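You operate a simulated robot arm through the tools that you are given. There is no shell and no other tool.

You are at the controls of a simulated two-armed robot. One attempt, no reset.

## Task
Move the small welder's return lead to its plus socket and set its dial to LOW.
Fine: switch the cart socket off before the yellow pin plug moves and leave it off; tighten the lead clamp knob.

The check looks at the end state, three seconds after you hand in, the way a careful person would. Anything else that was tipped, shoved, dropped, spilled or broken makes it a failure.

## Robot
Two 7-joint arms with two-finger parallel grippers on one trunk that stands fixed in place. Base frame: the origin is at the foot of the trunk, x ahead of it, y to its left, z up. Readings come in mm, rad, newtons and seconds.
The left shoulder is at [80, 131, 947], the right one opposite. With the tool pointing down near the work surface each hand reaches from about 340 to 840 mm from the base axis, measured 20 degrees to its own side. Payload 1.57 kg a hand.
Tool frame (each hand has its own): the origin (TCP) lies between the finger pads and is the grasp point; the fingertips stand 30 mm ahead of it; z points along the fingers, y is the line along which they close. Largest opening 110 mm; finger width 24, thickness 12; the body of the gripper, 48 by 112 mm, starts 78 mm behind the TCP.
Orientation is that of the tool frame in the base frame, as a unit quaternion [w, x, y, z]. With the fingers straight down and closing along the base's y, the tool's x points along the base's -x, its y along +y and its z along -z.

## Interface
- The arms move only by the tool play_rows. It takes "left_series", "right_series" or both (then of equal length, played together; a hand with none holds still); each is text: rows parted by semicolons, each of 7 numbers parted by spaces: the shift along the base's x, y, z in mm, then the turn, a rotation vector about the base's x, y, z in degrees, then the finger opening in mm, from 0 to 110. In form: x y z rx ry rz grip; .... A call has 1 to 20 rows; each row shifts and turns the commanded pose from where the row before left it. A row lasts 0.2 s, in which the tool goes at most 50 mm and 0.15 rad; a call with a longer step from one row to the next is refused whole, and so is a gripper value outside its range. Where a pose cannot be reached the arm comes as near as it can. A force on the tool above 40 N (or 10 N above the force at the start of the call, whichever is more), or a blocked arm, ends the call early, and 0.2 s more pass. Each finger travels about 108 mm/s and halts on what it meets, pressing with about 43 N; the grip force reading is that of the motor and also rises with nothing between the fingers. The clock runs only during rows and for 0.2 s after the last one: add rows that do not move to give the fingers time. The reply holds the time, the measured pose of the TCP, the force on the tool along the base axes, the opening and the grip force, in the units named above and with some noise, with the torque about the TCP (base axes, N m) and any sound that the robot's microphone picked up.
- Cameras (640 x 400 px; columns grow to the right, rows downward): "scene" is now at [-59.2, -8.8, 1426.2]; the picture's right is [-0.16, -0.99, 0.00], its down [-0.64, 0.10, -0.76] and it looks along [0.75, -0.12, -0.65] (base axes); focal length 360 px, centre (320, 200). "left" rides on the left gripper at [70, -16, -141] in its tool frame; the picture's right is [0.23, 0.97, 0.00], its down [-0.86, 0.20, -0.48] and it looks along [-0.47, 0.11, 0.88] (tool axes); focal length 222 px, centre (320, 200). "right" rides on the right gripper at [70, 16, -141] in its tool frame; the picture's right is [-0.23, 0.97, 0.00], its down [-0.86, -0.20, -0.48] and it looks along [-0.47, -0.11, 0.88] (tool axes); focal length 222 px, centre (320, 200). There is no depth. A picture from a camera that has moved, and an enlarged one, comes with that camera's place and axes in the base frame and with its lens. The place of the scene camera against the robot may be out by one fixed shift of up to 18 mm in any direction.
- capture(camera): a new picture of that camera. It takes no simulated time.
- head_to(pan, tilt): turns the head with the scene camera to pan (to the left, within 1.902 rad either way) and tilt (down, from -0.506 to 1.204), counted from straight ahead of the robot. It gives what a move gives.
- enlarge(camera, box): a new picture of the part [left, top, right, bottom] of that camera's present view, enlarged. It takes no simulated time.
- hand_in(): hands the job in; it is judged then, once.

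Nothing tells you positions but the pictures and the camera data. Unless the task says otherwise, let go and move clear before handing in.

The tools are called after "Request:" by a JSON object that holds its "method" and its "body". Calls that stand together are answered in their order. play_rows: Moves the arms, as the interface text tells. Its arguments: {"type":"object","properties":{"left_series":{"type":"string"},"right_series":{"type":"string"}},"required":[]} The other tools are called the same way: head_to (pan, tilt) turns the head that bears the scene camera; capture (camera) takes a picture; enlarge (camera, box) takes an enlarged picture of a part of a camera's view; hand_in () hands the job in.

At the start:

```text
time: 0.0
left_tool_pos: [564.2, 127.3, 1015.4]
left_orientation: [0.001, 0.0, 1.0, 0.0]
left_contact_force: [-0.5, -0.6, 0.2]
left_moment: [0.02, -0.01, -0.02]
left_opening: 109.9
left_finger_force: 0.1
right_tool_pos: [634.1, -324.5, 949.4]
right_orientation: [0.0, 0.001, 1.0, 0.0]
right_contact_force: [-0.4, 0.7, 0.2]
right_moment: [-0.01, 0.02, -0.01]
right_opening: 110.0
right_finger_force: 0.1
head pan, tilt (commanded): [-0.159, 0.702]
```

scene: 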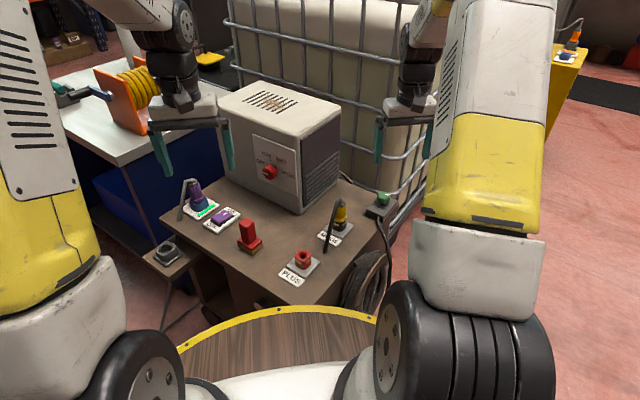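
right: 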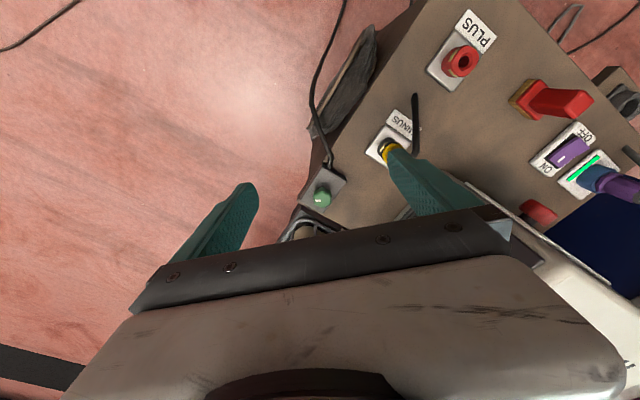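
left: 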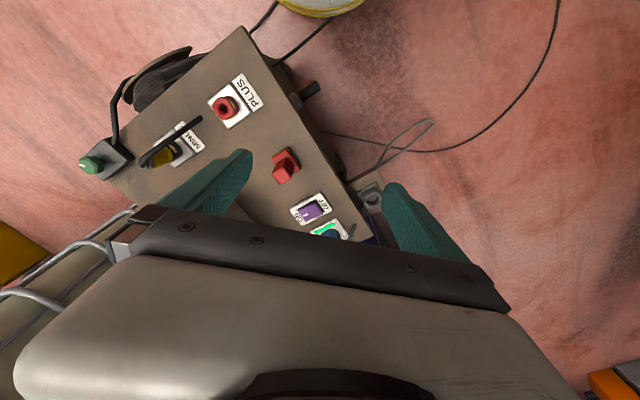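

I see a cart with a small welder (red dial on its face), a purple plug in a lit socket with a rocker switch, a red knob or block, a red PLUS socket and a yellow plug in the MINUS socket. I'll zoom in on each part before moving anything.

Request:
{"method": "enlarge", "body": {"camera": "scene", "box": [150, 160, 290, 260]}}

Request:
{"method": "enlarge", "body": {"camera": "scene", "box": [260, 170, 420, 290]}}

Request:
{"method": "enlarge", "body": {"camera": "scene", "box": [230, 120, 330, 200]}}

Request:
{"method": "enlarge", "body": {"camera": "right", "box": [290, 0, 640, 240]}}

Request:
{"method": "enlarge", "body": {"camera": "left", "box": [60, 40, 400, 250]}}

```text
4.00 times, centred on (220, 210) of scene
camera zoom: at [-59.2, -8.8, 1426.2], right [-0.16, -0.99, 0.0], down [-0.64, 0.1, -0.76], along [0.75, -0.12, -0.65], focal length 1439 px, centre (720, 160)
```

zoom: 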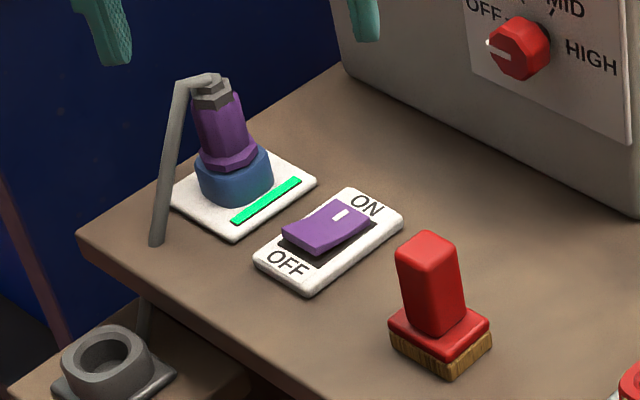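

```text
3.33 times, centred on (340, 230) of scene
camera zoom: at [-59.2, -8.8, 1426.2], right [-0.16, -0.99, 0.0], down [-0.64, 0.1, -0.76], along [0.75, -0.12, -0.65], focal length 1199 px, centre (253, 100)
```

zoom: 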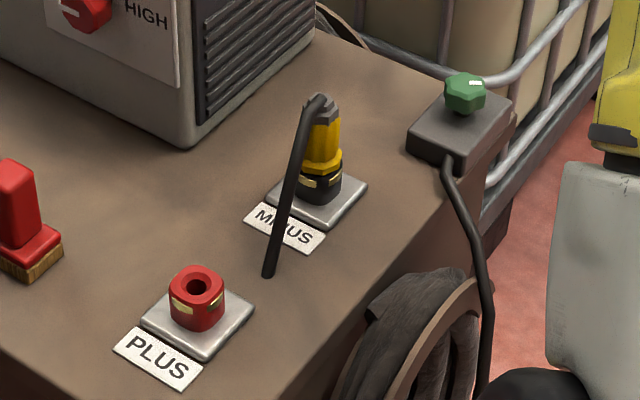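

```text
5.00 times, centred on (280, 160) of scene
camera zoom: at [-59.2, -8.8, 1426.2], right [-0.16, -0.99, 0.0], down [-0.64, 0.1, -0.76], along [0.75, -0.12, -0.65], focal length 1798 px, centre (520, 400)
```

zoom: 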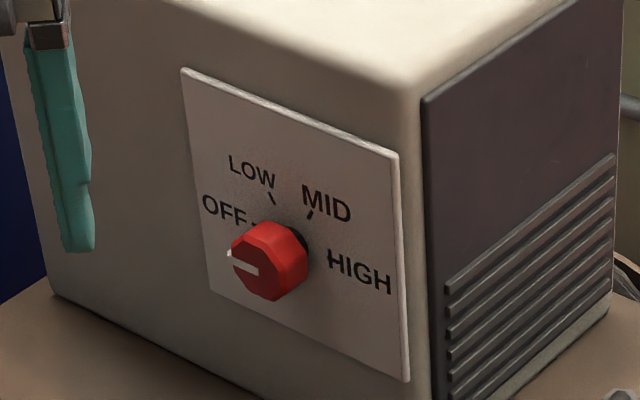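

```text
1.67 times, centred on (465, 120) of right
camera zoom: at [563.1, -306.2, 1089.6], right [0.23, 0.97, 0.0], down [0.86, -0.2, 0.48], along [0.47, -0.11, -0.88], focal length 370 px, centre (78, 333)
```

zoom: 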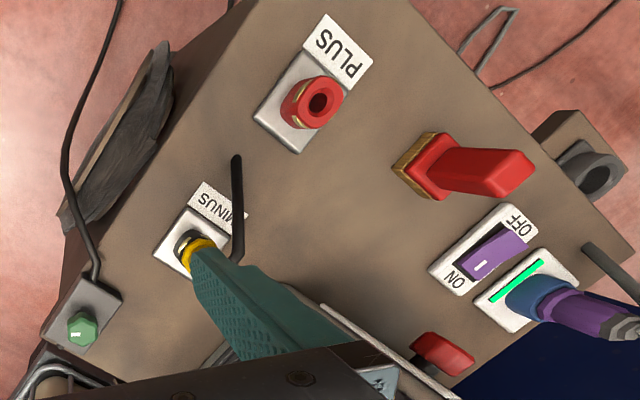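

```text
1.88 times, centred on (230, 145) of left
camera zoom: at [495.1, 112.2, 1157.2], right [-0.23, 0.97, 0.0], down [0.86, 0.2, 0.48], along [0.47, 0.11, -0.88], focal length 418 px, centre (489, 304)
```

zoom: 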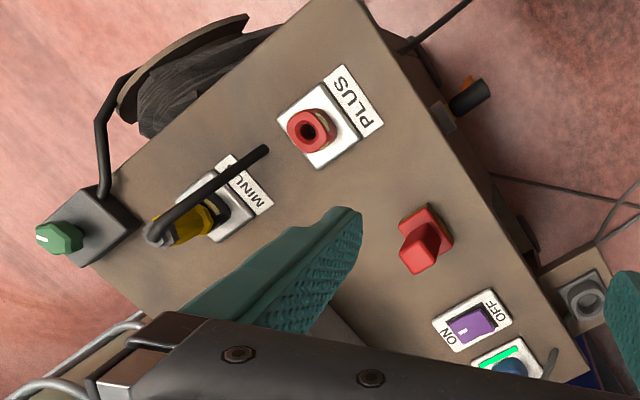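

The PLUS socket is near (590, -68, 655), MINUS near (705, -195), the rocker near (801, 156, 650) and the dial near (835, 0, 776). I'll move the right hand in for a closer look at the yellow plug and the clamp.

Request:
{"method": "play_rows", "body": {"right_series": "0 45 -17 0 0 0 110; 0 45 -17 0 0 0 110; 0 44 -16 0 0 0 110; 0 0 0 0 0 0 110"}}

Request:
{"method": "capture", "body": {"camera": "right"}}

Request:
{"method": "enlarge", "body": {"camera": "right", "box": [200, 60, 440, 210]}}

Request:
{"method": "enlarge", "body": {"camera": "scene", "box": [320, 180, 400, 250]}}

```text
time: 1.0
left_tool_pos: [563.7, 129.2, 1016.3]
left_orientation: [0.001, 0.001, 1.0, -0.001]
left_contact_force: [-0.5, -0.3, 0.3]
left_moment: [-0.01, 0.01, -0.01]
left_opening: 109.9
left_finger_force: 0.2
right_tool_pos: [632.2, -189.9, 896.1]
right_orientation: [0.0, 0.0, 1.0, 0.0]
right_contact_force: [0.1, -0.4, -0.1]
right_moment: [0.01, -0.02, 0.01]
right_opening: 110.0
right_finger_force: 0.1
head pan, tilt (commanded): [-0.159, 0.702]
```

```text
taken
camera right: at [562.1, -172.0, 1037.1], right [0.23, 0.97, 0.0], down [0.85, -0.2, 0.48], along [0.47, -0.11, -0.88], focal length 222 px, centre (320, 200)
```

right: 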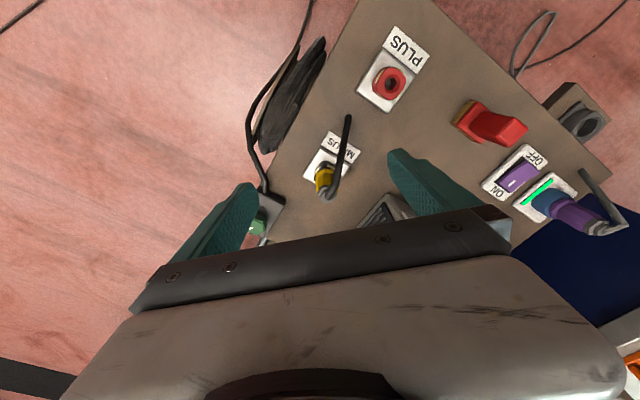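

```text
2.67 times, centred on (320, 135) of right
camera zoom: at [562.1, -172.0, 1037.1], right [0.23, 0.97, 0.0], down [0.85, -0.2, 0.48], along [0.47, -0.11, -0.88], focal length 592 px, centre (320, 373)
```

zoom: 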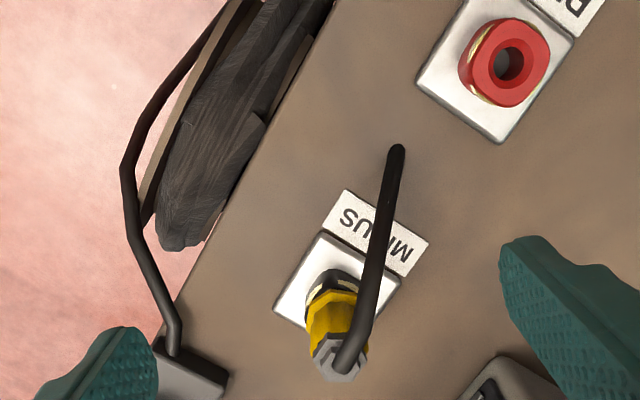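

```text
5.71 times, centred on (360, 215) of scene
camera zoom: at [-59.2, -8.8, 1426.2], right [-0.16, -0.99, 0.0], down [-0.64, 0.1, -0.76], along [0.75, -0.12, -0.65], focal length 2055 px, centre (91, 114)
```

zoom: 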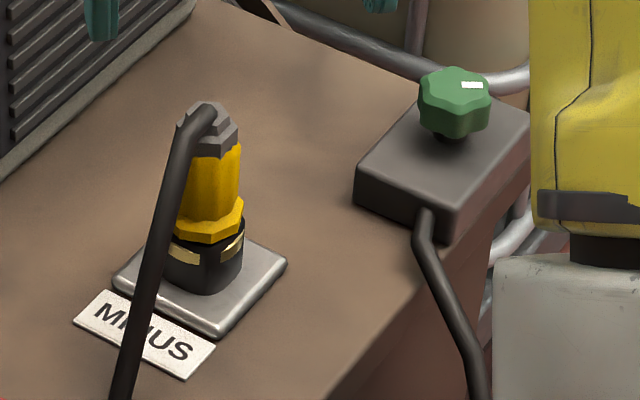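

The yellow plug sits in the MINUS collar with a rigid cable stub, and the table top is near z = 620. I'll enlarge the collars and the clamp to see any keying or twist lock.

Request:
{"method": "enlarge", "body": {"camera": "right", "box": [300, 125, 360, 205]}}

Request:
{"method": "enlarge", "body": {"camera": "right", "box": [350, 20, 440, 120]}}

Request:
{"method": "enlarge", "body": {"camera": "scene", "box": [275, 235, 335, 290]}}

Request:
{"method": "enlarge", "body": {"camera": "left", "box": [60, 100, 220, 200]}}

Request:
{"method": "enlarge", "body": {"camera": "scene", "box": [250, 145, 300, 190]}}

```text
5.00 times, centred on (330, 165) of right
camera zoom: at [562.1, -172.0, 1037.1], right [0.23, 0.97, 0.0], down [0.85, -0.2, 0.48], along [0.47, -0.11, -0.88], focal length 1111 px, centre (270, 375)
```

zoom: 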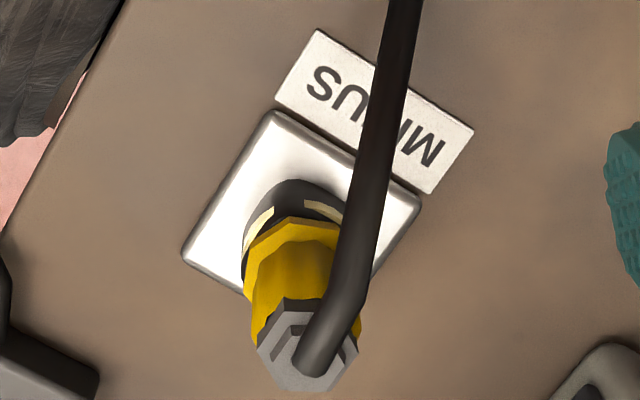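

```text
4.00 times, centred on (395, 70) of right
camera zoom: at [562.1, -172.0, 1037.1], right [0.23, 0.97, 0.0], down [0.85, -0.2, 0.48], along [0.47, -0.11, -0.88], focal length 888 px, centre (20, 720)
```

zoom: 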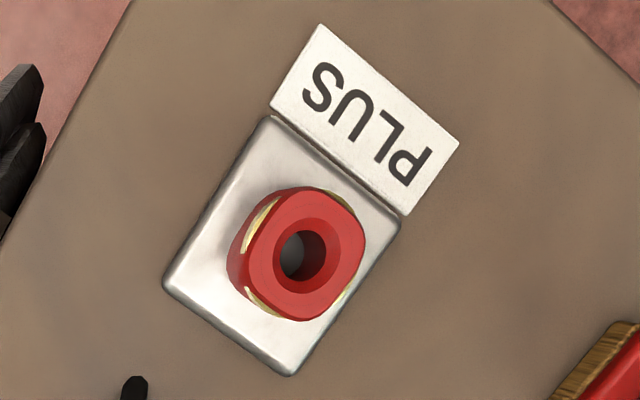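

```text
7.27 times, centred on (305, 262) of scene
camera zoom: at [-59.2, -8.8, 1426.2], right [-0.16, -0.99, 0.0], down [-0.64, 0.1, -0.76], along [0.75, -0.12, -0.65], focal length 2616 px, centre (429, -254)
```

zoom: 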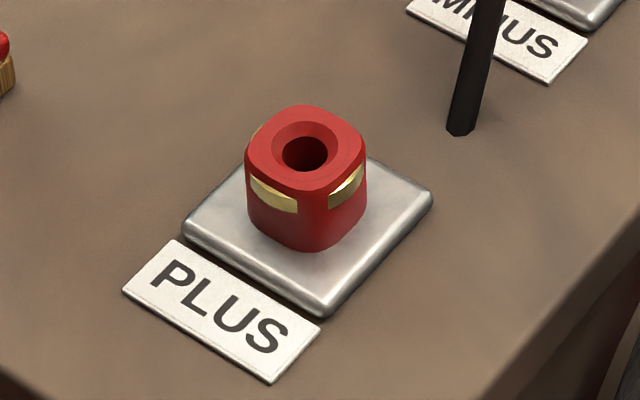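

```text
4.00 times, centred on (140, 150) of left
camera zoom: at [495.0, 112.3, 1157.2], right [-0.23, 0.97, 0.0], down [0.86, 0.2, 0.48], along [0.47, 0.11, -0.88], focal length 888 px, centre (1040, 400)
```

zoom: 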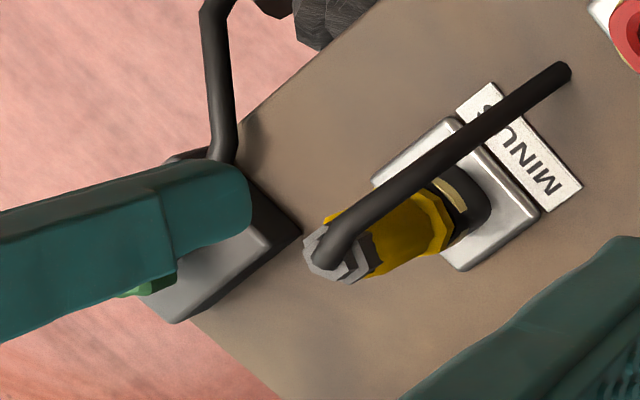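

```text
8.89 times, centred on (275, 168) of scene
camera zoom: at [-59.2, -8.8, 1426.2], right [-0.16, -0.99, 0.0], down [-0.64, 0.1, -0.76], along [0.75, -0.12, -0.65], focal length 3197 px, centre (720, 489)
```

zoom: 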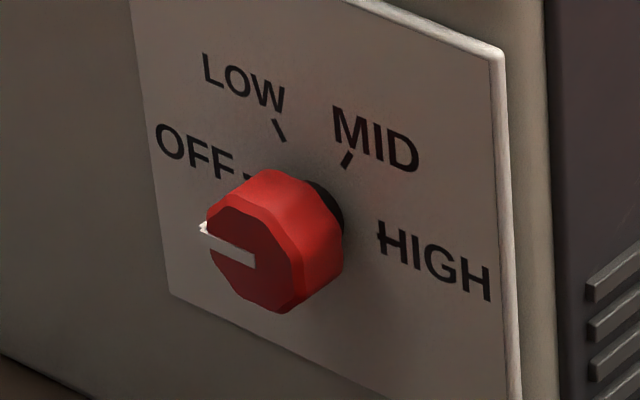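

The sockets look like plain push-fit holes. The dial sits at OFF, and LOW is about 60° clockwise from it. Next I'll bring the left hand over the rocker switch for a close view.

Request:
{"method": "play_rows", "body": {"left_series": "34 3 -31 0 0 0 110; 34 3 -31 0 0 0 110; 34 3 -31 0 0 0 110; 34 3 -31 0 0 0 110; 34 3 -31 0 0 0 110; 34 3 -31 0 0 0 110; 0 0 0 0 0 0 110"}}

Request:
{"method": "capture", "body": {"camera": "left"}}

Request:
{"method": "capture", "body": {"camera": "scene"}}

```text
time: 2.6
left_tool_pos: [769.0, 145.6, 829.0]
left_orientation: [0.0, 0.0, 1.0, 0.0]
left_contact_force: [0.1, -0.3, -0.5]
left_moment: [0.03, -0.02, -0.01]
left_opening: 110.0
left_finger_force: 0.1
right_tool_pos: [633.8, -189.7, 895.8]
right_orientation: [0.0, 0.001, 1.0, -0.001]
right_contact_force: [-0.1, -0.1, -0.5]
right_moment: [-0.02, -0.01, 0.01]
right_opening: 110.2
right_finger_force: 0.0
head pan, tilt (commanded): [-0.159, 0.702]
```

```text
taken
camera left: at [699.9, 129.4, 970.2], right [-0.23, 0.97, 0.0], down [0.86, 0.2, 0.48], along [0.47, 0.11, -0.88], focal length 222 px, centre (320, 200)
```

left: 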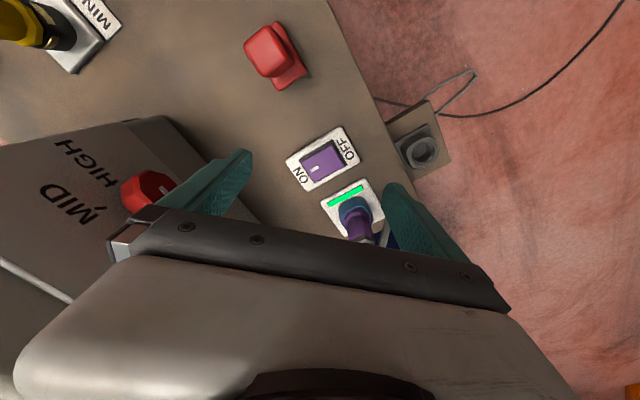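

```text
taken
camera scene: at [-59.2, -8.8, 1426.2], right [-0.16, -0.99, 0.0], down [-0.64, 0.1, -0.76], along [0.75, -0.12, -0.65], focal length 360 px, centre (320, 200)
```

scene: 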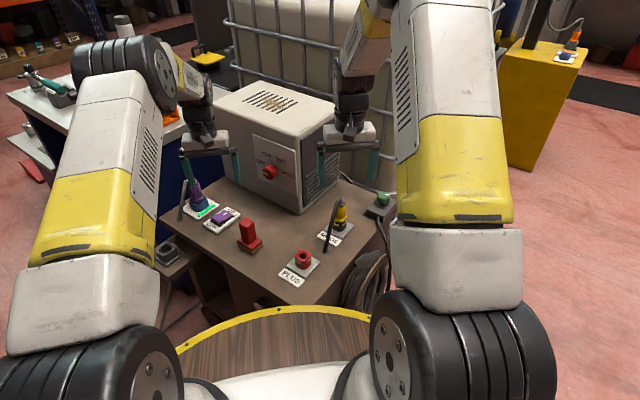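

The rocker is in view between the left fingers, with OFF toward the table edge. I'll enlarge it for a precise fix.

Request:
{"method": "enlarge", "body": {"camera": "left", "box": [270, 110, 400, 250]}}

Request:
{"method": "enlarge", "body": {"camera": "scene", "box": [175, 165, 255, 240]}}

Request:
{"method": "enlarge", "body": {"camera": "right", "box": [460, 120, 640, 250]}}

```text
2.86 times, centred on (335, 180) of left
camera zoom: at [699.9, 129.4, 970.2], right [-0.23, 0.97, 0.0], down [0.86, 0.2, 0.48], along [0.47, 0.11, -0.88], focal length 635 px, centre (277, 257)
```

zoom: 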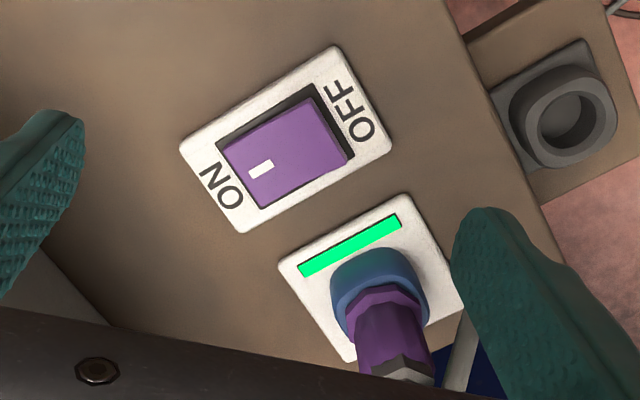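

```text
5.33 times, centred on (215, 202) of scene
camera zoom: at [-59.2, -8.8, 1426.2], right [-0.16, -0.99, 0.0], down [-0.64, 0.1, -0.76], along [0.75, -0.12, -0.65], focal length 1918 px, centre (880, 187)
```

zoom: 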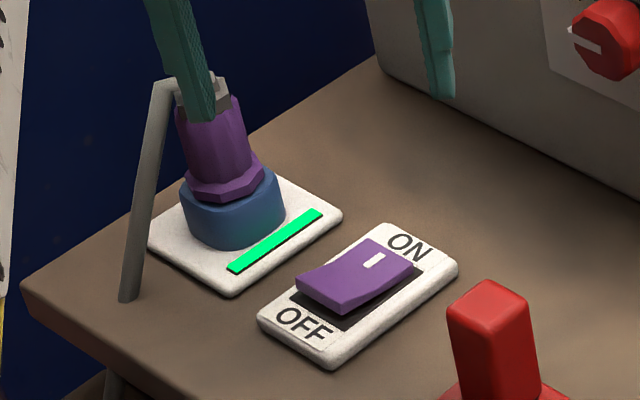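

```text
3.08 times, centred on (550, 185) of right
camera zoom: at [562.1, -172.4, 1037.1], right [0.23, 0.97, 0.0], down [0.86, -0.2, 0.48], along [0.47, -0.11, -0.88], focal length 684 px, centre (-388, 246)
```

zoom: 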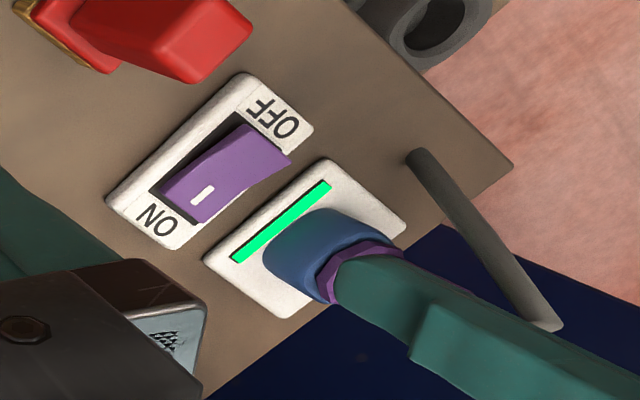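

The rocker's centre is near (808, 158), with its OFF end raised toward (788, 177, 648). I'll close the left fingers, align them with the rocker, lean the hand a little toward the OFF side and hover over that end.

Request:
{"method": "play_rows", "body": {"left_series": "0 0 0 0 0 7.8 0; 0 0 0 0 0 7.8 0; 0 0 0 0 0 7.8 0; 0 0 0 0 0 7.8 0; 0 0 0 0 0 7.8 0; 0 0 0 0 0 7.8 0; 0 0 0 -5.1 -5.5 0 0; 0 0 0 -5.1 -5.5 0 0; 6.5 10.7 -37 0 0 0 0; 6.5 10.7 -37 0 0 0 0; 6 10.6 -36 0 0 0 0; 0 0 0 0 0 0 0"}}

Request:
{"method": "capture", "body": {"camera": "left"}}

Request:
{"method": "enlarge", "body": {"camera": "scene", "box": [165, 150, 265, 240]}}

Request:
{"method": "enlarge", "body": {"camera": "right", "box": [460, 120, 640, 250]}}

```text
time: 5.2
left_tool_pos: [788.2, 179.3, 721.9]
left_orientation: [0.053, -0.393, 0.91, -0.119]
left_contact_force: [-0.3, -0.2, -0.7]
left_moment: [0.01, 0.04, 0.01]
left_opening: 0.3
left_finger_force: 21.3
right_tool_pos: [632.4, -190.4, 896.8]
right_orientation: [0.0, 0.0, 1.0, 0.0]
right_contact_force: [0.3, -0.6, -0.1]
right_moment: [-0.01, -0.02, 0.02]
right_opening: 110.0
right_finger_force: 0.1
head pan, tilt (commanded): [-0.159, 0.702]
```

```text
taken
camera left: at [726.7, 142.7, 862.4], right [-0.84, 0.48, -0.25], down [0.35, 0.84, 0.41], along [0.41, 0.26, -0.88], focal length 222 px, centre (320, 200)
```

left: 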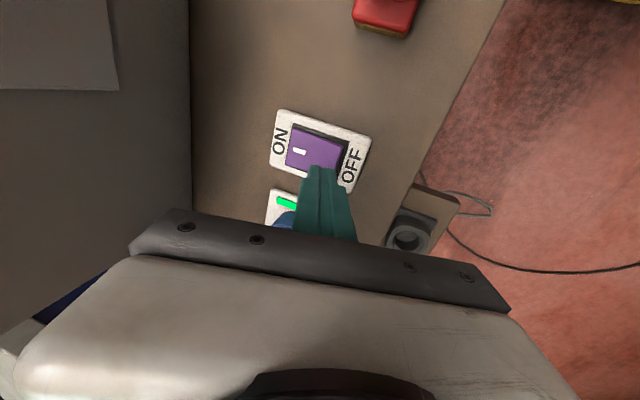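

```text
4.44 times, centred on (215, 195) of scene
camera zoom: at [-59.2, -8.8, 1426.2], right [-0.16, -0.99, 0.0], down [-0.64, 0.1, -0.76], along [0.75, -0.12, -0.65], focal length 1598 px, centre (787, 222)
```

zoom: 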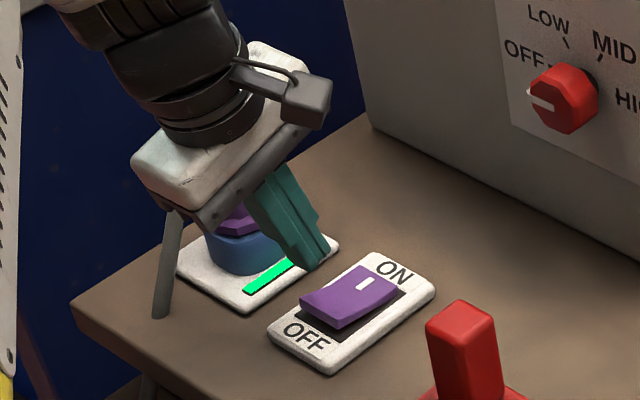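

```text
3.08 times, centred on (550, 185) of right
camera zoom: at [562.1, -172.4, 1037.1], right [0.23, 0.97, 0.0], down [0.86, -0.2, 0.48], along [0.47, -0.11, -0.88], focal length 684 px, centre (-388, 246)
```

zoom: 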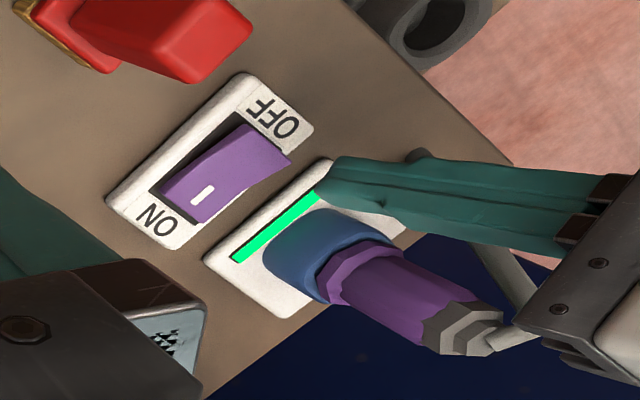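

The closed fingertips are over the OFF end, at about (794, 174, 693). I'll go down to just above it and then press in small steps.

Request:
{"method": "play_rows", "body": {"left_series": "0 0 -18 0 0 0 0; 0 0 -16 0 0 0 0; 0 0 -4 0 0 0 0; 0 0 -4 0 0 0 0; 0 0 -3 0 0 0 0; 0 0 -3 0 0 0 0"}}

Request:
{"method": "enlarge", "body": {"camera": "scene", "box": [165, 150, 265, 240]}}

Request:
{"method": "enlarge", "body": {"camera": "right", "box": [460, 120, 640, 250]}}

Request:
{"method": "enlarge", "body": {"camera": "left", "box": [250, 90, 400, 230]}}

```text
time: 6.6
left_tool_pos: [787.3, 179.3, 672.3]
left_orientation: [0.052, -0.393, 0.91, -0.119]
left_contact_force: [0.4, 0.0, 0.0]
left_moment: [0.04, 0.01, -0.01]
left_opening: 0.0
left_finger_force: 21.2
right_tool_pos: [632.3, -190.1, 896.2]
right_orientation: [0.0, 0.0, 1.0, -0.001]
right_contact_force: [0.4, -0.4, -0.8]
right_moment: [0.03, 0.02, 0.0]
right_opening: 109.8
right_finger_force: 0.0
head pan, tilt (commanded): [-0.159, 0.702]
```

```text
4.44 times, centred on (215, 195) of scene
camera zoom: at [-59.1, -8.7, 1426.2], right [-0.16, -0.99, 0.0], down [-0.64, 0.1, -0.76], along [0.75, -0.12, -0.65], focal length 1598 px, centre (787, 222)
```

zoom: 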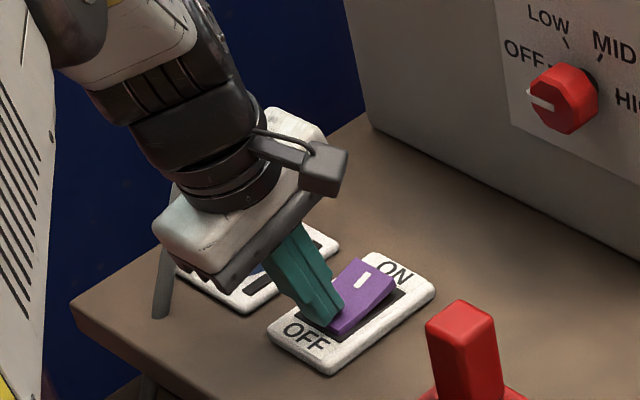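

```text
3.08 times, centred on (550, 185) of right
camera zoom: at [562.1, -172.4, 1037.1], right [0.23, 0.97, 0.0], down [0.86, -0.2, 0.48], along [0.47, -0.11, -0.88], focal length 684 px, centre (-388, 246)
```

zoom: 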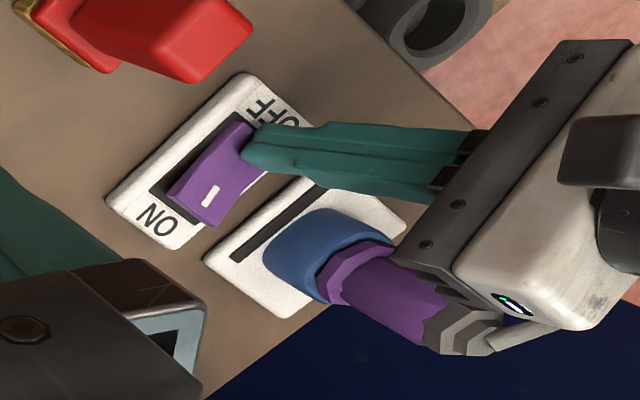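

```text
2.86 times, centred on (325, 160) of left
camera zoom: at [724.9, 142.2, 813.3], right [-0.84, 0.48, -0.25], down [0.35, 0.84, 0.41], along [0.41, 0.26, -0.88], focal length 635 px, centre (306, 314)
```

zoom: 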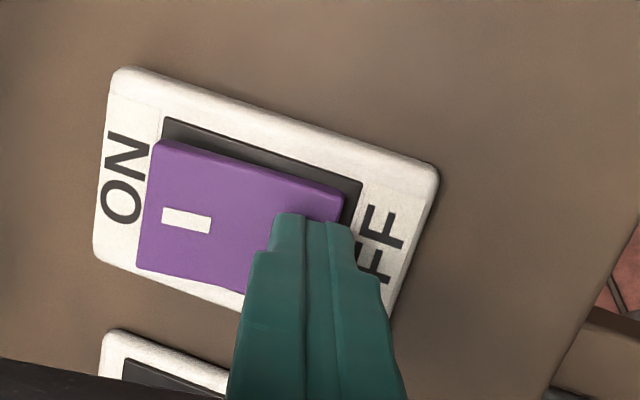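

The green lamp has gone dark and the rocker has tipped to OFF. I'll lift the left hand straight up and check that it stays.

Request:
{"method": "play_rows", "body": {"left_series": "0 0 20 0 0 0 0; 0 0 40 0 0 0 0; 0 0 45 0 0 0 0; -10 0 40 0 0 0 0; 0 0 0 0 0 0 0"}}

Request:
{"method": "enlarge", "body": {"camera": "scene", "box": [165, 150, 265, 240]}}

Request:
{"method": "capture", "body": {"camera": "left"}}

Request:
{"method": "capture", "body": {"camera": "right"}}

```text
time: 7.8
left_tool_pos: [777.8, 178.1, 817.6]
left_orientation: [0.053, -0.394, 0.91, -0.119]
left_contact_force: [-0.4, -1.0, -0.2]
left_moment: [0.0, 0.04, 0.02]
left_opening: 0.2
left_finger_force: 21.4
right_tool_pos: [633.5, -190.8, 896.6]
right_orientation: [0.0, 0.0, 1.0, -0.001]
right_contact_force: [0.1, 0.6, 0.0]
right_moment: [0.0, -0.01, 0.03]
right_opening: 109.7
right_finger_force: 0.0
head pan, tilt (commanded): [-0.159, 0.702]
```

```text
4.44 times, centred on (215, 195) of scene
camera zoom: at [-59.1, -8.7, 1426.2], right [-0.16, -0.99, 0.0], down [-0.64, 0.1, -0.76], along [0.75, -0.12, -0.65], focal length 1598 px, centre (787, 222)
```

zoom: 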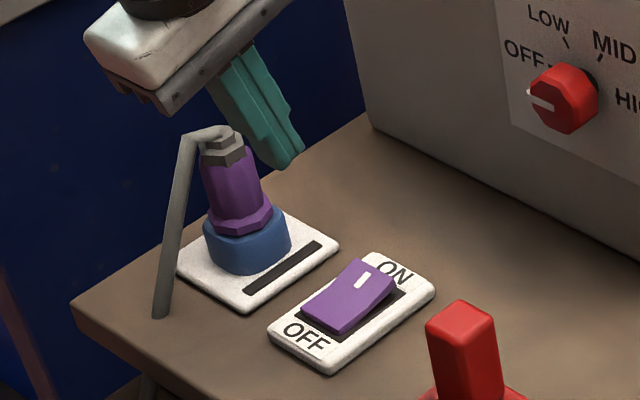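

```text
taken
camera left: at [714.4, 140.9, 958.6], right [-0.84, 0.48, -0.25], down [0.35, 0.84, 0.41], along [0.41, 0.26, -0.88], focal length 222 px, centre (320, 200)
```

left: 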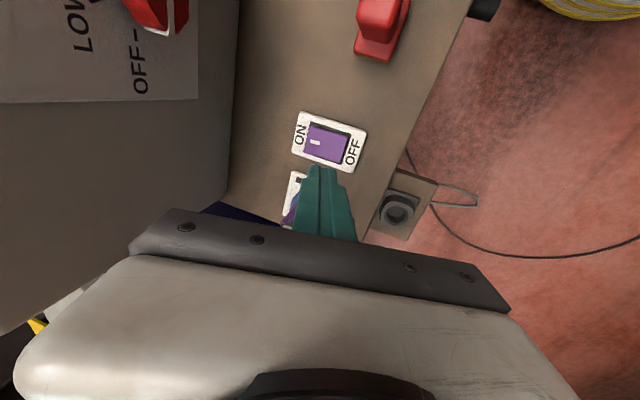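

```text
taken
camera right: at [562.2, -172.4, 1037.1], right [0.23, 0.97, 0.0], down [0.86, -0.2, 0.48], along [0.47, -0.11, -0.88], focal length 222 px, centre (320, 200)
```

right: 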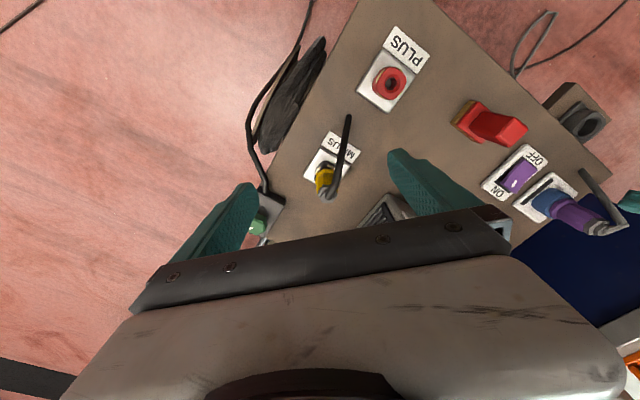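

The switch holds at OFF. Now I'll bring the right hand over the yellow plug at about (718, -195), turned so the fingers close across the cable stub with the stub running between them.

Request:
{"method": "play_rows", "body": {"right_series": "17 -1 -17 0 0 -7.2 110; 17 -1 -17 0 0 -7.2 110; 17 -1 -17 0 0 -7.2 110; 17 -1 -17 0 0 -7.2 110; 17.2 -1.2 -18 0 0 -7.2 110; 0 0 0 0 0 0 110"}}

Request:
{"method": "capture", "body": {"camera": "right"}}

Request:
{"method": "enlarge", "body": {"camera": "scene", "box": [300, 140, 420, 260]}}

Request:
{"method": "capture", "body": {"camera": "left"}}

```text
time: 9.2
left_tool_pos: [778.1, 179.0, 817.8]
left_orientation: [0.053, -0.393, 0.91, -0.119]
left_contact_force: [0.5, 0.4, 0.8]
left_moment: [0.0, -0.02, 0.04]
left_opening: 0.3
left_finger_force: 22.2
right_tool_pos: [718.8, -194.1, 812.5]
right_orientation: [0.0, 0.31, 0.951, -0.001]
right_contact_force: [0.0, 0.5, 0.2]
right_moment: [0.03, 0.0, -0.01]
right_opening: 110.0
right_finger_force: 0.2
head pan, tilt (commanded): [-0.159, 0.702]
```

```text
taken
camera right: at [671.7, -139.8, 952.7], right [0.76, 0.65, 0.0], down [0.57, -0.67, 0.48], along [0.31, -0.36, -0.88], focal length 222 px, centre (320, 200)
```

right: 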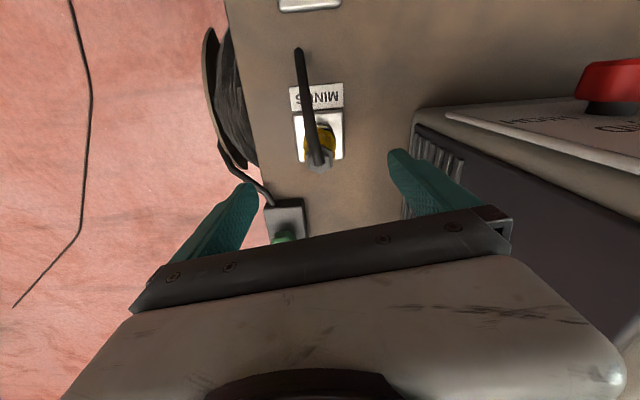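

```text
3.33 times, centred on (360, 200) of scene
camera zoom: at [-59.2, -8.7, 1426.2], right [-0.16, -0.99, 0.0], down [-0.64, 0.1, -0.76], along [0.75, -0.12, -0.65], focal length 1199 px, centre (187, 200)
```

zoom: 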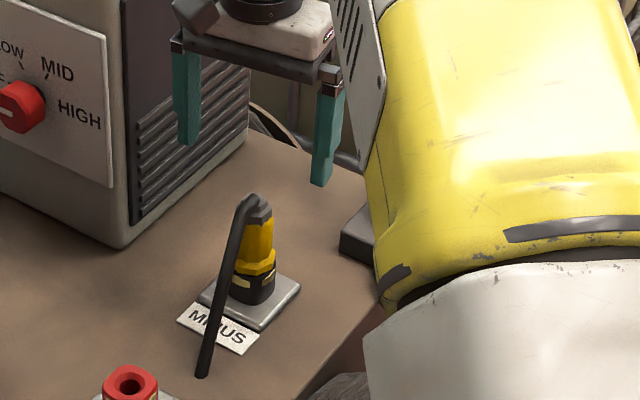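

```text
taken
camera left: at [714.5, 140.9, 958.4], right [-0.84, 0.48, -0.25], down [0.35, 0.84, 0.41], along [0.41, 0.26, -0.88], focal length 222 px, centre (320, 200)
```

left: 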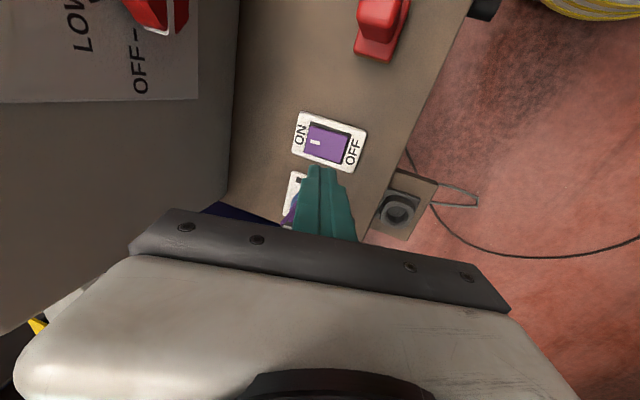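

The right hand hovers over the plug. I'll enlarge the view to fix the plug's axis and heights before descending.

Request:
{"method": "enlarge", "body": {"camera": "right", "box": [280, 30, 370, 180]}}

Request:
{"method": "enlarge", "body": {"camera": "scene", "box": [325, 190, 375, 240]}}

```text
2.67 times, centred on (325, 105) of right
camera zoom: at [671.7, -139.8, 952.7], right [0.76, 0.65, 0.0], down [0.57, -0.67, 0.48], along [0.31, -0.36, -0.88], focal length 592 px, centre (307, 453)
```

zoom: 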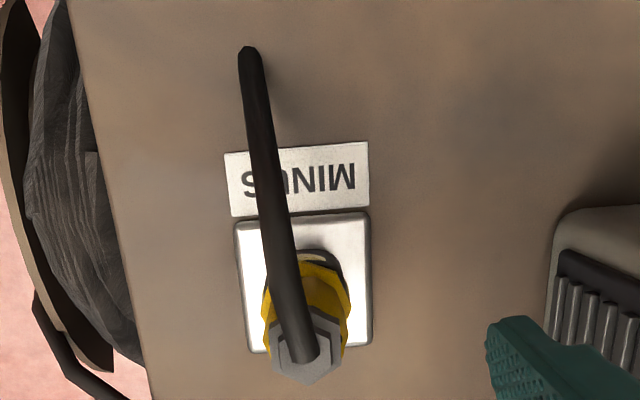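

```text
8.00 times, centred on (350, 215) of scene
camera zoom: at [-59.2, -8.7, 1426.2], right [-0.16, -0.99, 0.0], down [-0.64, 0.1, -0.76], along [0.75, -0.12, -0.65], focal length 2877 px, centre (80, 80)
```

zoom: 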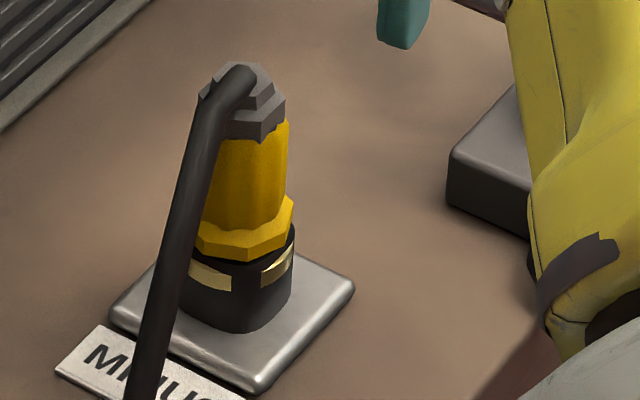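

The plug axis is at (718, -194.5), with its gripping body from about z = 681 to 726. I'll lower the right hand around it and close the fingers.

Request:
{"method": "play_rows", "body": {"right_series": "-0.5 0 -35 0 0 0 80; 0 0 -35 0 0 0 80; 0 0 -30 0 0 0 80; 0 0 0 0 0 0 70"}}

Request:
{"method": "capture", "body": {"camera": "right"}}

Request:
{"method": "enlarge", "body": {"camera": "scene", "box": [310, 170, 390, 250]}}

```text
time: 10.2
left_tool_pos: [778.2, 178.4, 817.3]
left_orientation: [0.052, -0.394, 0.91, -0.119]
left_contact_force: [-0.1, 0.1, -0.4]
left_moment: [0.0, 0.0, -0.03]
left_opening: 0.1
left_finger_force: 21.3
right_tool_pos: [716.6, -196.4, 711.0]
right_orientation: [0.0, 0.309, 0.951, 0.001]
right_contact_force: [-0.4, 0.2, 0.3]
right_moment: [0.02, -0.04, 0.01]
right_opening: 69.8
right_finger_force: 0.0
head pan, tilt (commanded): [-0.159, 0.702]
```

```text
taken
camera right: at [669.7, -141.2, 852.5], right [0.76, 0.65, 0.0], down [0.57, -0.66, 0.48], along [0.31, -0.36, -0.88], focal length 222 px, centre (320, 200)
```

right: 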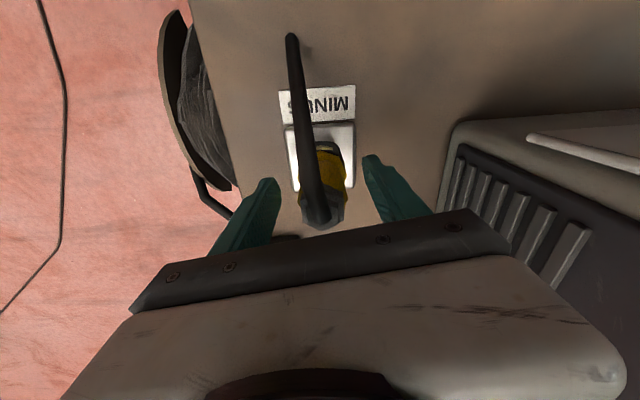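

```text
5.00 times, centred on (350, 210) of scene
camera zoom: at [-59.1, -8.7, 1426.2], right [-0.16, -0.99, 0.0], down [-0.64, 0.1, -0.76], along [0.75, -0.12, -0.65], focal length 1798 px, centre (170, 150)
```

zoom: 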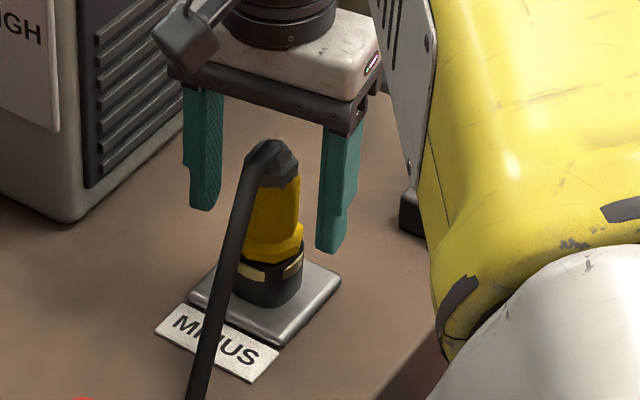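

The fingers straddle the plug with the stub between them. I'll nudge 1 mm and close.

Request:
{"method": "play_rows", "body": {"right_series": "0.6 0.8 0 0 0 0 50; 0 0 0 0 0 0 30; 0 0 0 0 0 0 15; 0 0 0 0 0 0 10; 0 0 0 0 0 0 10"}}

Request:
{"method": "enlarge", "body": {"camera": "right", "box": [250, 60, 400, 240]}}

Request:
{"method": "enlarge", "body": {"camera": "scene", "box": [310, 170, 390, 250]}}

```text
time: 11.4
left_tool_pos: [778.6, 178.5, 818.0]
left_orientation: [0.053, -0.394, 0.91, -0.119]
left_contact_force: [-0.3, 0.0, -0.1]
left_moment: [-0.02, -0.03, -0.01]
left_opening: 0.0
left_finger_force: 21.0
right_tool_pos: [718.5, -195.8, 712.4]
right_orientation: [0.0, 0.309, 0.951, 0.0]
right_contact_force: [-0.1, -0.7, 2.5]
right_moment: [-0.11, 0.0, 0.02]
right_opening: 34.3
right_finger_force: 42.1
head pan, tilt (commanded): [-0.159, 0.702]
```

```text
2.22 times, centred on (325, 150) of right
camera zoom: at [670.7, -139.7, 853.2], right [0.76, 0.65, 0.0], down [0.57, -0.66, 0.48], along [0.31, -0.36, -0.88], focal length 494 px, centre (309, 311)
```

zoom: 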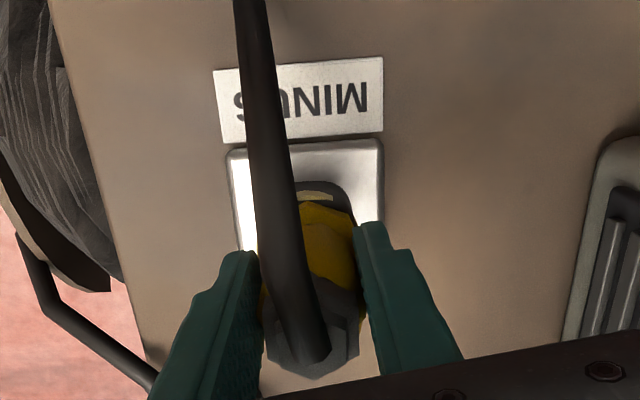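

```text
5.00 times, centred on (350, 210) of scene
camera zoom: at [-59.2, -8.8, 1426.2], right [-0.16, -0.99, 0.0], down [-0.64, 0.1, -0.76], along [0.75, -0.12, -0.65], focal length 1798 px, centre (170, 150)
```

zoom: 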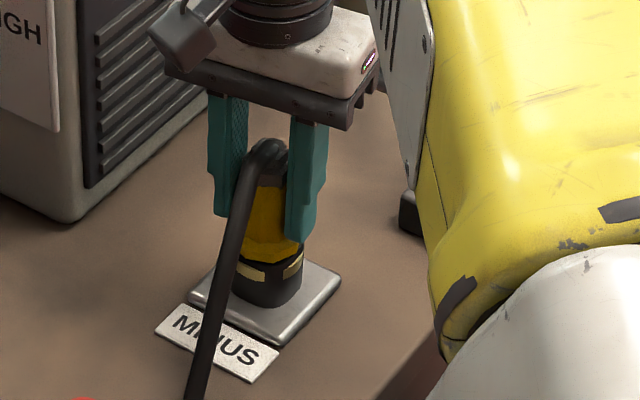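

The plug is gripped at a 34 mm opening with 42 N. I'll pull it straight up slowly.

Request:
{"method": "play_rows", "body": {"right_series": "0 0 4 0 0 0 10; 0 0 6 0 0 0 10; 0 0 8 0 0 0 10; 0 0 10 0 0 0 10; 0 0 0 0 0 0 10"}}

Request:
{"method": "enlarge", "body": {"camera": "scene", "box": [310, 170, 390, 250]}}

```text
time: 12.6
left_tool_pos: [778.3, 178.2, 817.9]
left_orientation: [0.052, -0.393, 0.91, -0.12]
left_contact_force: [0.5, -0.6, 0.6]
left_moment: [0.0, 0.01, 0.02]
left_opening: 0.1
left_finger_force: 21.3
right_tool_pos: [718.5, -194.1, 740.7]
right_orientation: [0.0, 0.309, 0.951, 0.0]
right_contact_force: [0.8, 0.3, 0.1]
right_moment: [0.01, 0.03, 0.01]
right_opening: 34.4
right_finger_force: 41.5
head pan, tilt (commanded): [-0.159, 0.702]
```

```text
5.00 times, centred on (350, 210) of scene
camera zoom: at [-59.1, -8.7, 1426.2], right [-0.16, -0.99, 0.0], down [-0.64, 0.1, -0.76], along [0.75, -0.12, -0.65], focal length 1798 px, centre (170, 150)
```

zoom: 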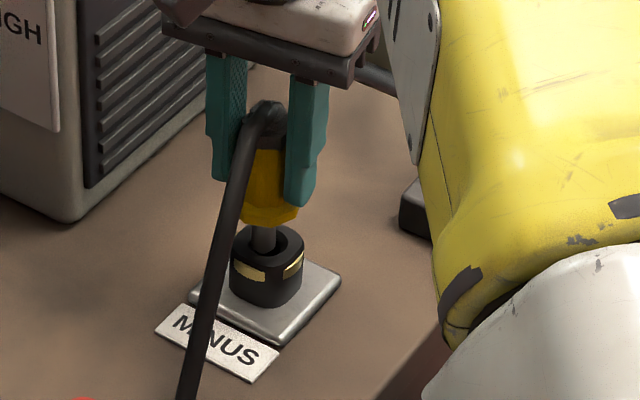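

The plug is coming out freely. I'll lift it well clear of the collar.

Request:
{"method": "play_rows", "body": {"right_series": "0 0 15 0 0 0 10; 0 0 20 0 0 0 10; 0 0 20 0 0 0 10; 0 0 0 0 0 0 10"}}

Request:
{"method": "enlarge", "body": {"camera": "scene", "box": [300, 140, 400, 260]}}

Request:
{"method": "capture", "body": {"camera": "right"}}

Request:
{"method": "capture", "body": {"camera": "scene"}}

```text
time: 13.6
left_tool_pos: [777.4, 178.9, 818.0]
left_orientation: [0.054, -0.394, 0.91, -0.119]
left_contact_force: [-0.1, -0.5, 0.0]
left_moment: [-0.01, 0.03, 0.03]
left_opening: 0.0
left_finger_force: 20.9
right_tool_pos: [717.6, -196.8, 795.0]
right_orientation: [0.0, 0.309, 0.951, 0.0]
right_contact_force: [0.3, -0.7, -1.4]
right_moment: [0.04, -0.01, 0.01]
right_opening: 34.3
right_finger_force: 41.4
head pan, tilt (commanded): [-0.159, 0.702]
```

```text
3.33 times, centred on (350, 200) of scene
camera zoom: at [-59.0, -8.8, 1426.2], right [-0.16, -0.99, 0.0], down [-0.64, 0.1, -0.76], along [0.75, -0.12, -0.65], focal length 1199 px, centre (220, 200)
```

zoom: 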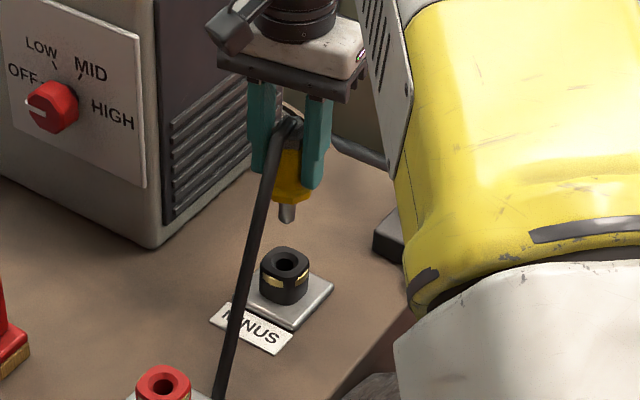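

```text
taken
camera right: at [671.1, -140.4, 935.9], right [0.76, 0.65, 0.0], down [0.57, -0.66, 0.48], along [0.31, -0.36, -0.88], focal length 222 px, centre (320, 200)
```

right: 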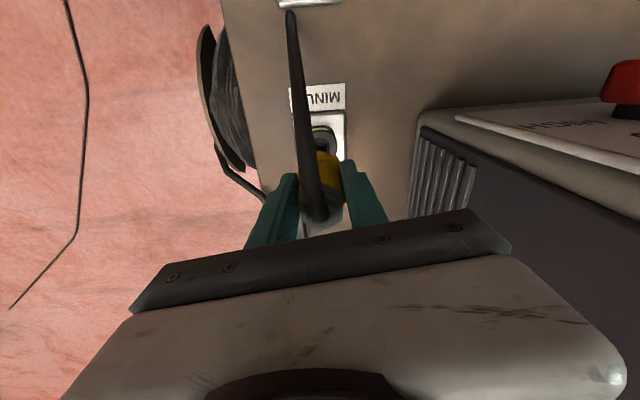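

```text
taken
camera scene: at [-59.0, -8.8, 1426.2], right [-0.16, -0.99, 0.0], down [-0.64, 0.1, -0.76], along [0.75, -0.12, -0.65], focal length 360 px, centre (320, 200)
```

scene: 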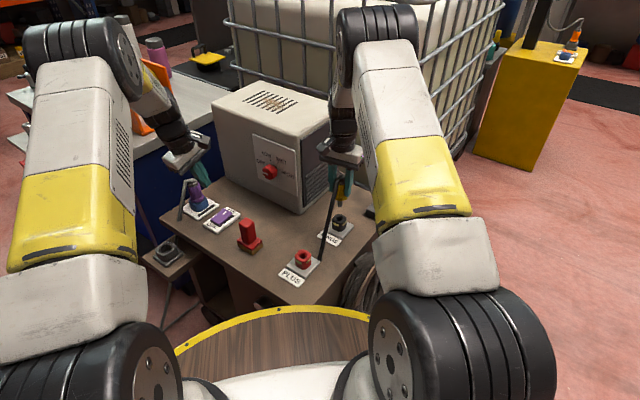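

The plug is free and its pin is about 20 mm long. I'll carry it over PLUS at the same height as my MINUS hover, so I can compare the camera view of the two sockets.

Request:
{"method": "play_rows", "body": {"right_series": "-31.8 31.2 4.3 0 0 0 10; -31.8 31.2 4.3 0 0 0 10; -31.8 31.2 4.3 0 0 0 10; -31.8 31.3 4.3 0 0 0 10; 0 0 0 0 0 0 10; 0 0 0 0 0 0 10"}}

Request:
{"method": "enlarge", "body": {"camera": "right", "box": [280, 30, 370, 180]}}

Request:
{"method": "capture", "body": {"camera": "right"}}

Request:
{"method": "enlarge", "body": {"camera": "scene", "box": [260, 180, 360, 290]}}

Request:
{"method": "capture", "body": {"camera": "left"}}

```text
time: 15.0
left_tool_pos: [777.5, 177.2, 817.3]
left_orientation: [0.053, -0.394, 0.91, -0.12]
left_contact_force: [-0.5, 0.1, -0.4]
left_moment: [0.01, 0.0, -0.02]
left_opening: 0.2
left_finger_force: 21.2
right_tool_pos: [590.9, -70.7, 810.1]
right_orientation: [0.0, 0.309, 0.951, 0.0]
right_contact_force: [0.7, -0.1, -0.2]
right_moment: [-0.02, 0.01, 0.0]
right_opening: 34.4
right_finger_force: 42.0
head pan, tilt (commanded): [-0.159, 0.702]
```

```text
2.67 times, centred on (325, 105) of right
camera zoom: at [543.3, -15.4, 952.2], right [0.76, 0.65, 0.0], down [0.57, -0.66, 0.48], along [0.31, -0.36, -0.88], focal length 592 px, centre (307, 453)
```

zoom: 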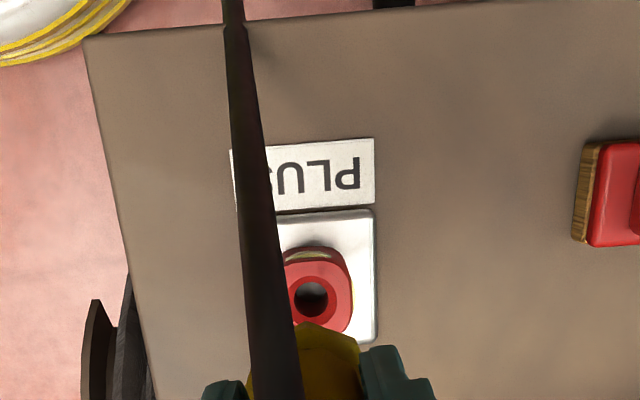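

```text
taken
camera right: at [543.3, -15.4, 952.2], right [0.76, 0.65, 0.0], down [0.57, -0.66, 0.48], along [0.31, -0.36, -0.88], focal length 222 px, centre (320, 200)
```

right: 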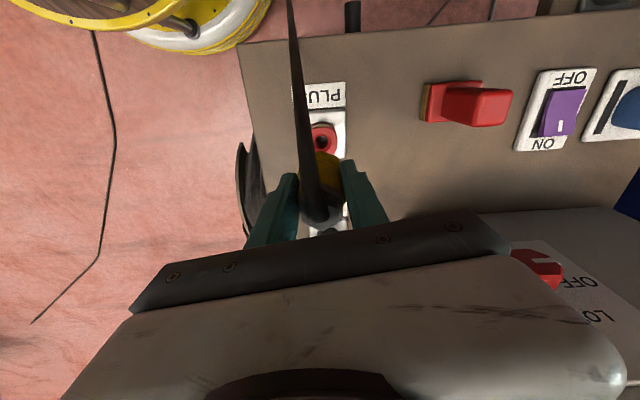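

```text
3.64 times, centred on (310, 235) of scene
camera zoom: at [-59.1, -8.7, 1426.2], right [-0.16, -0.99, 0.0], down [-0.64, 0.1, -0.76], along [0.75, -0.12, -0.65], focal length 1308 px, centre (356, 73)
```

zoom: 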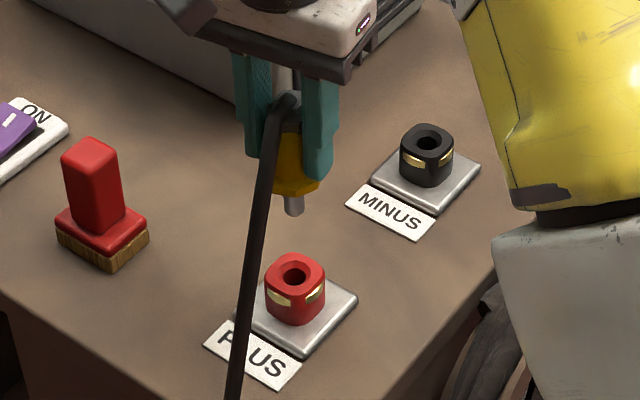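

```text
taken
camera left: at [714.5, 141.0, 958.3], right [-0.84, 0.48, -0.25], down [0.35, 0.84, 0.41], along [0.41, 0.26, -0.88], focal length 222 px, centre (320, 200)
```

left: 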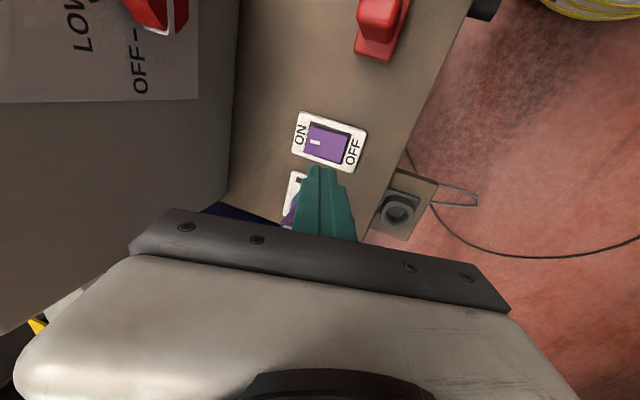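

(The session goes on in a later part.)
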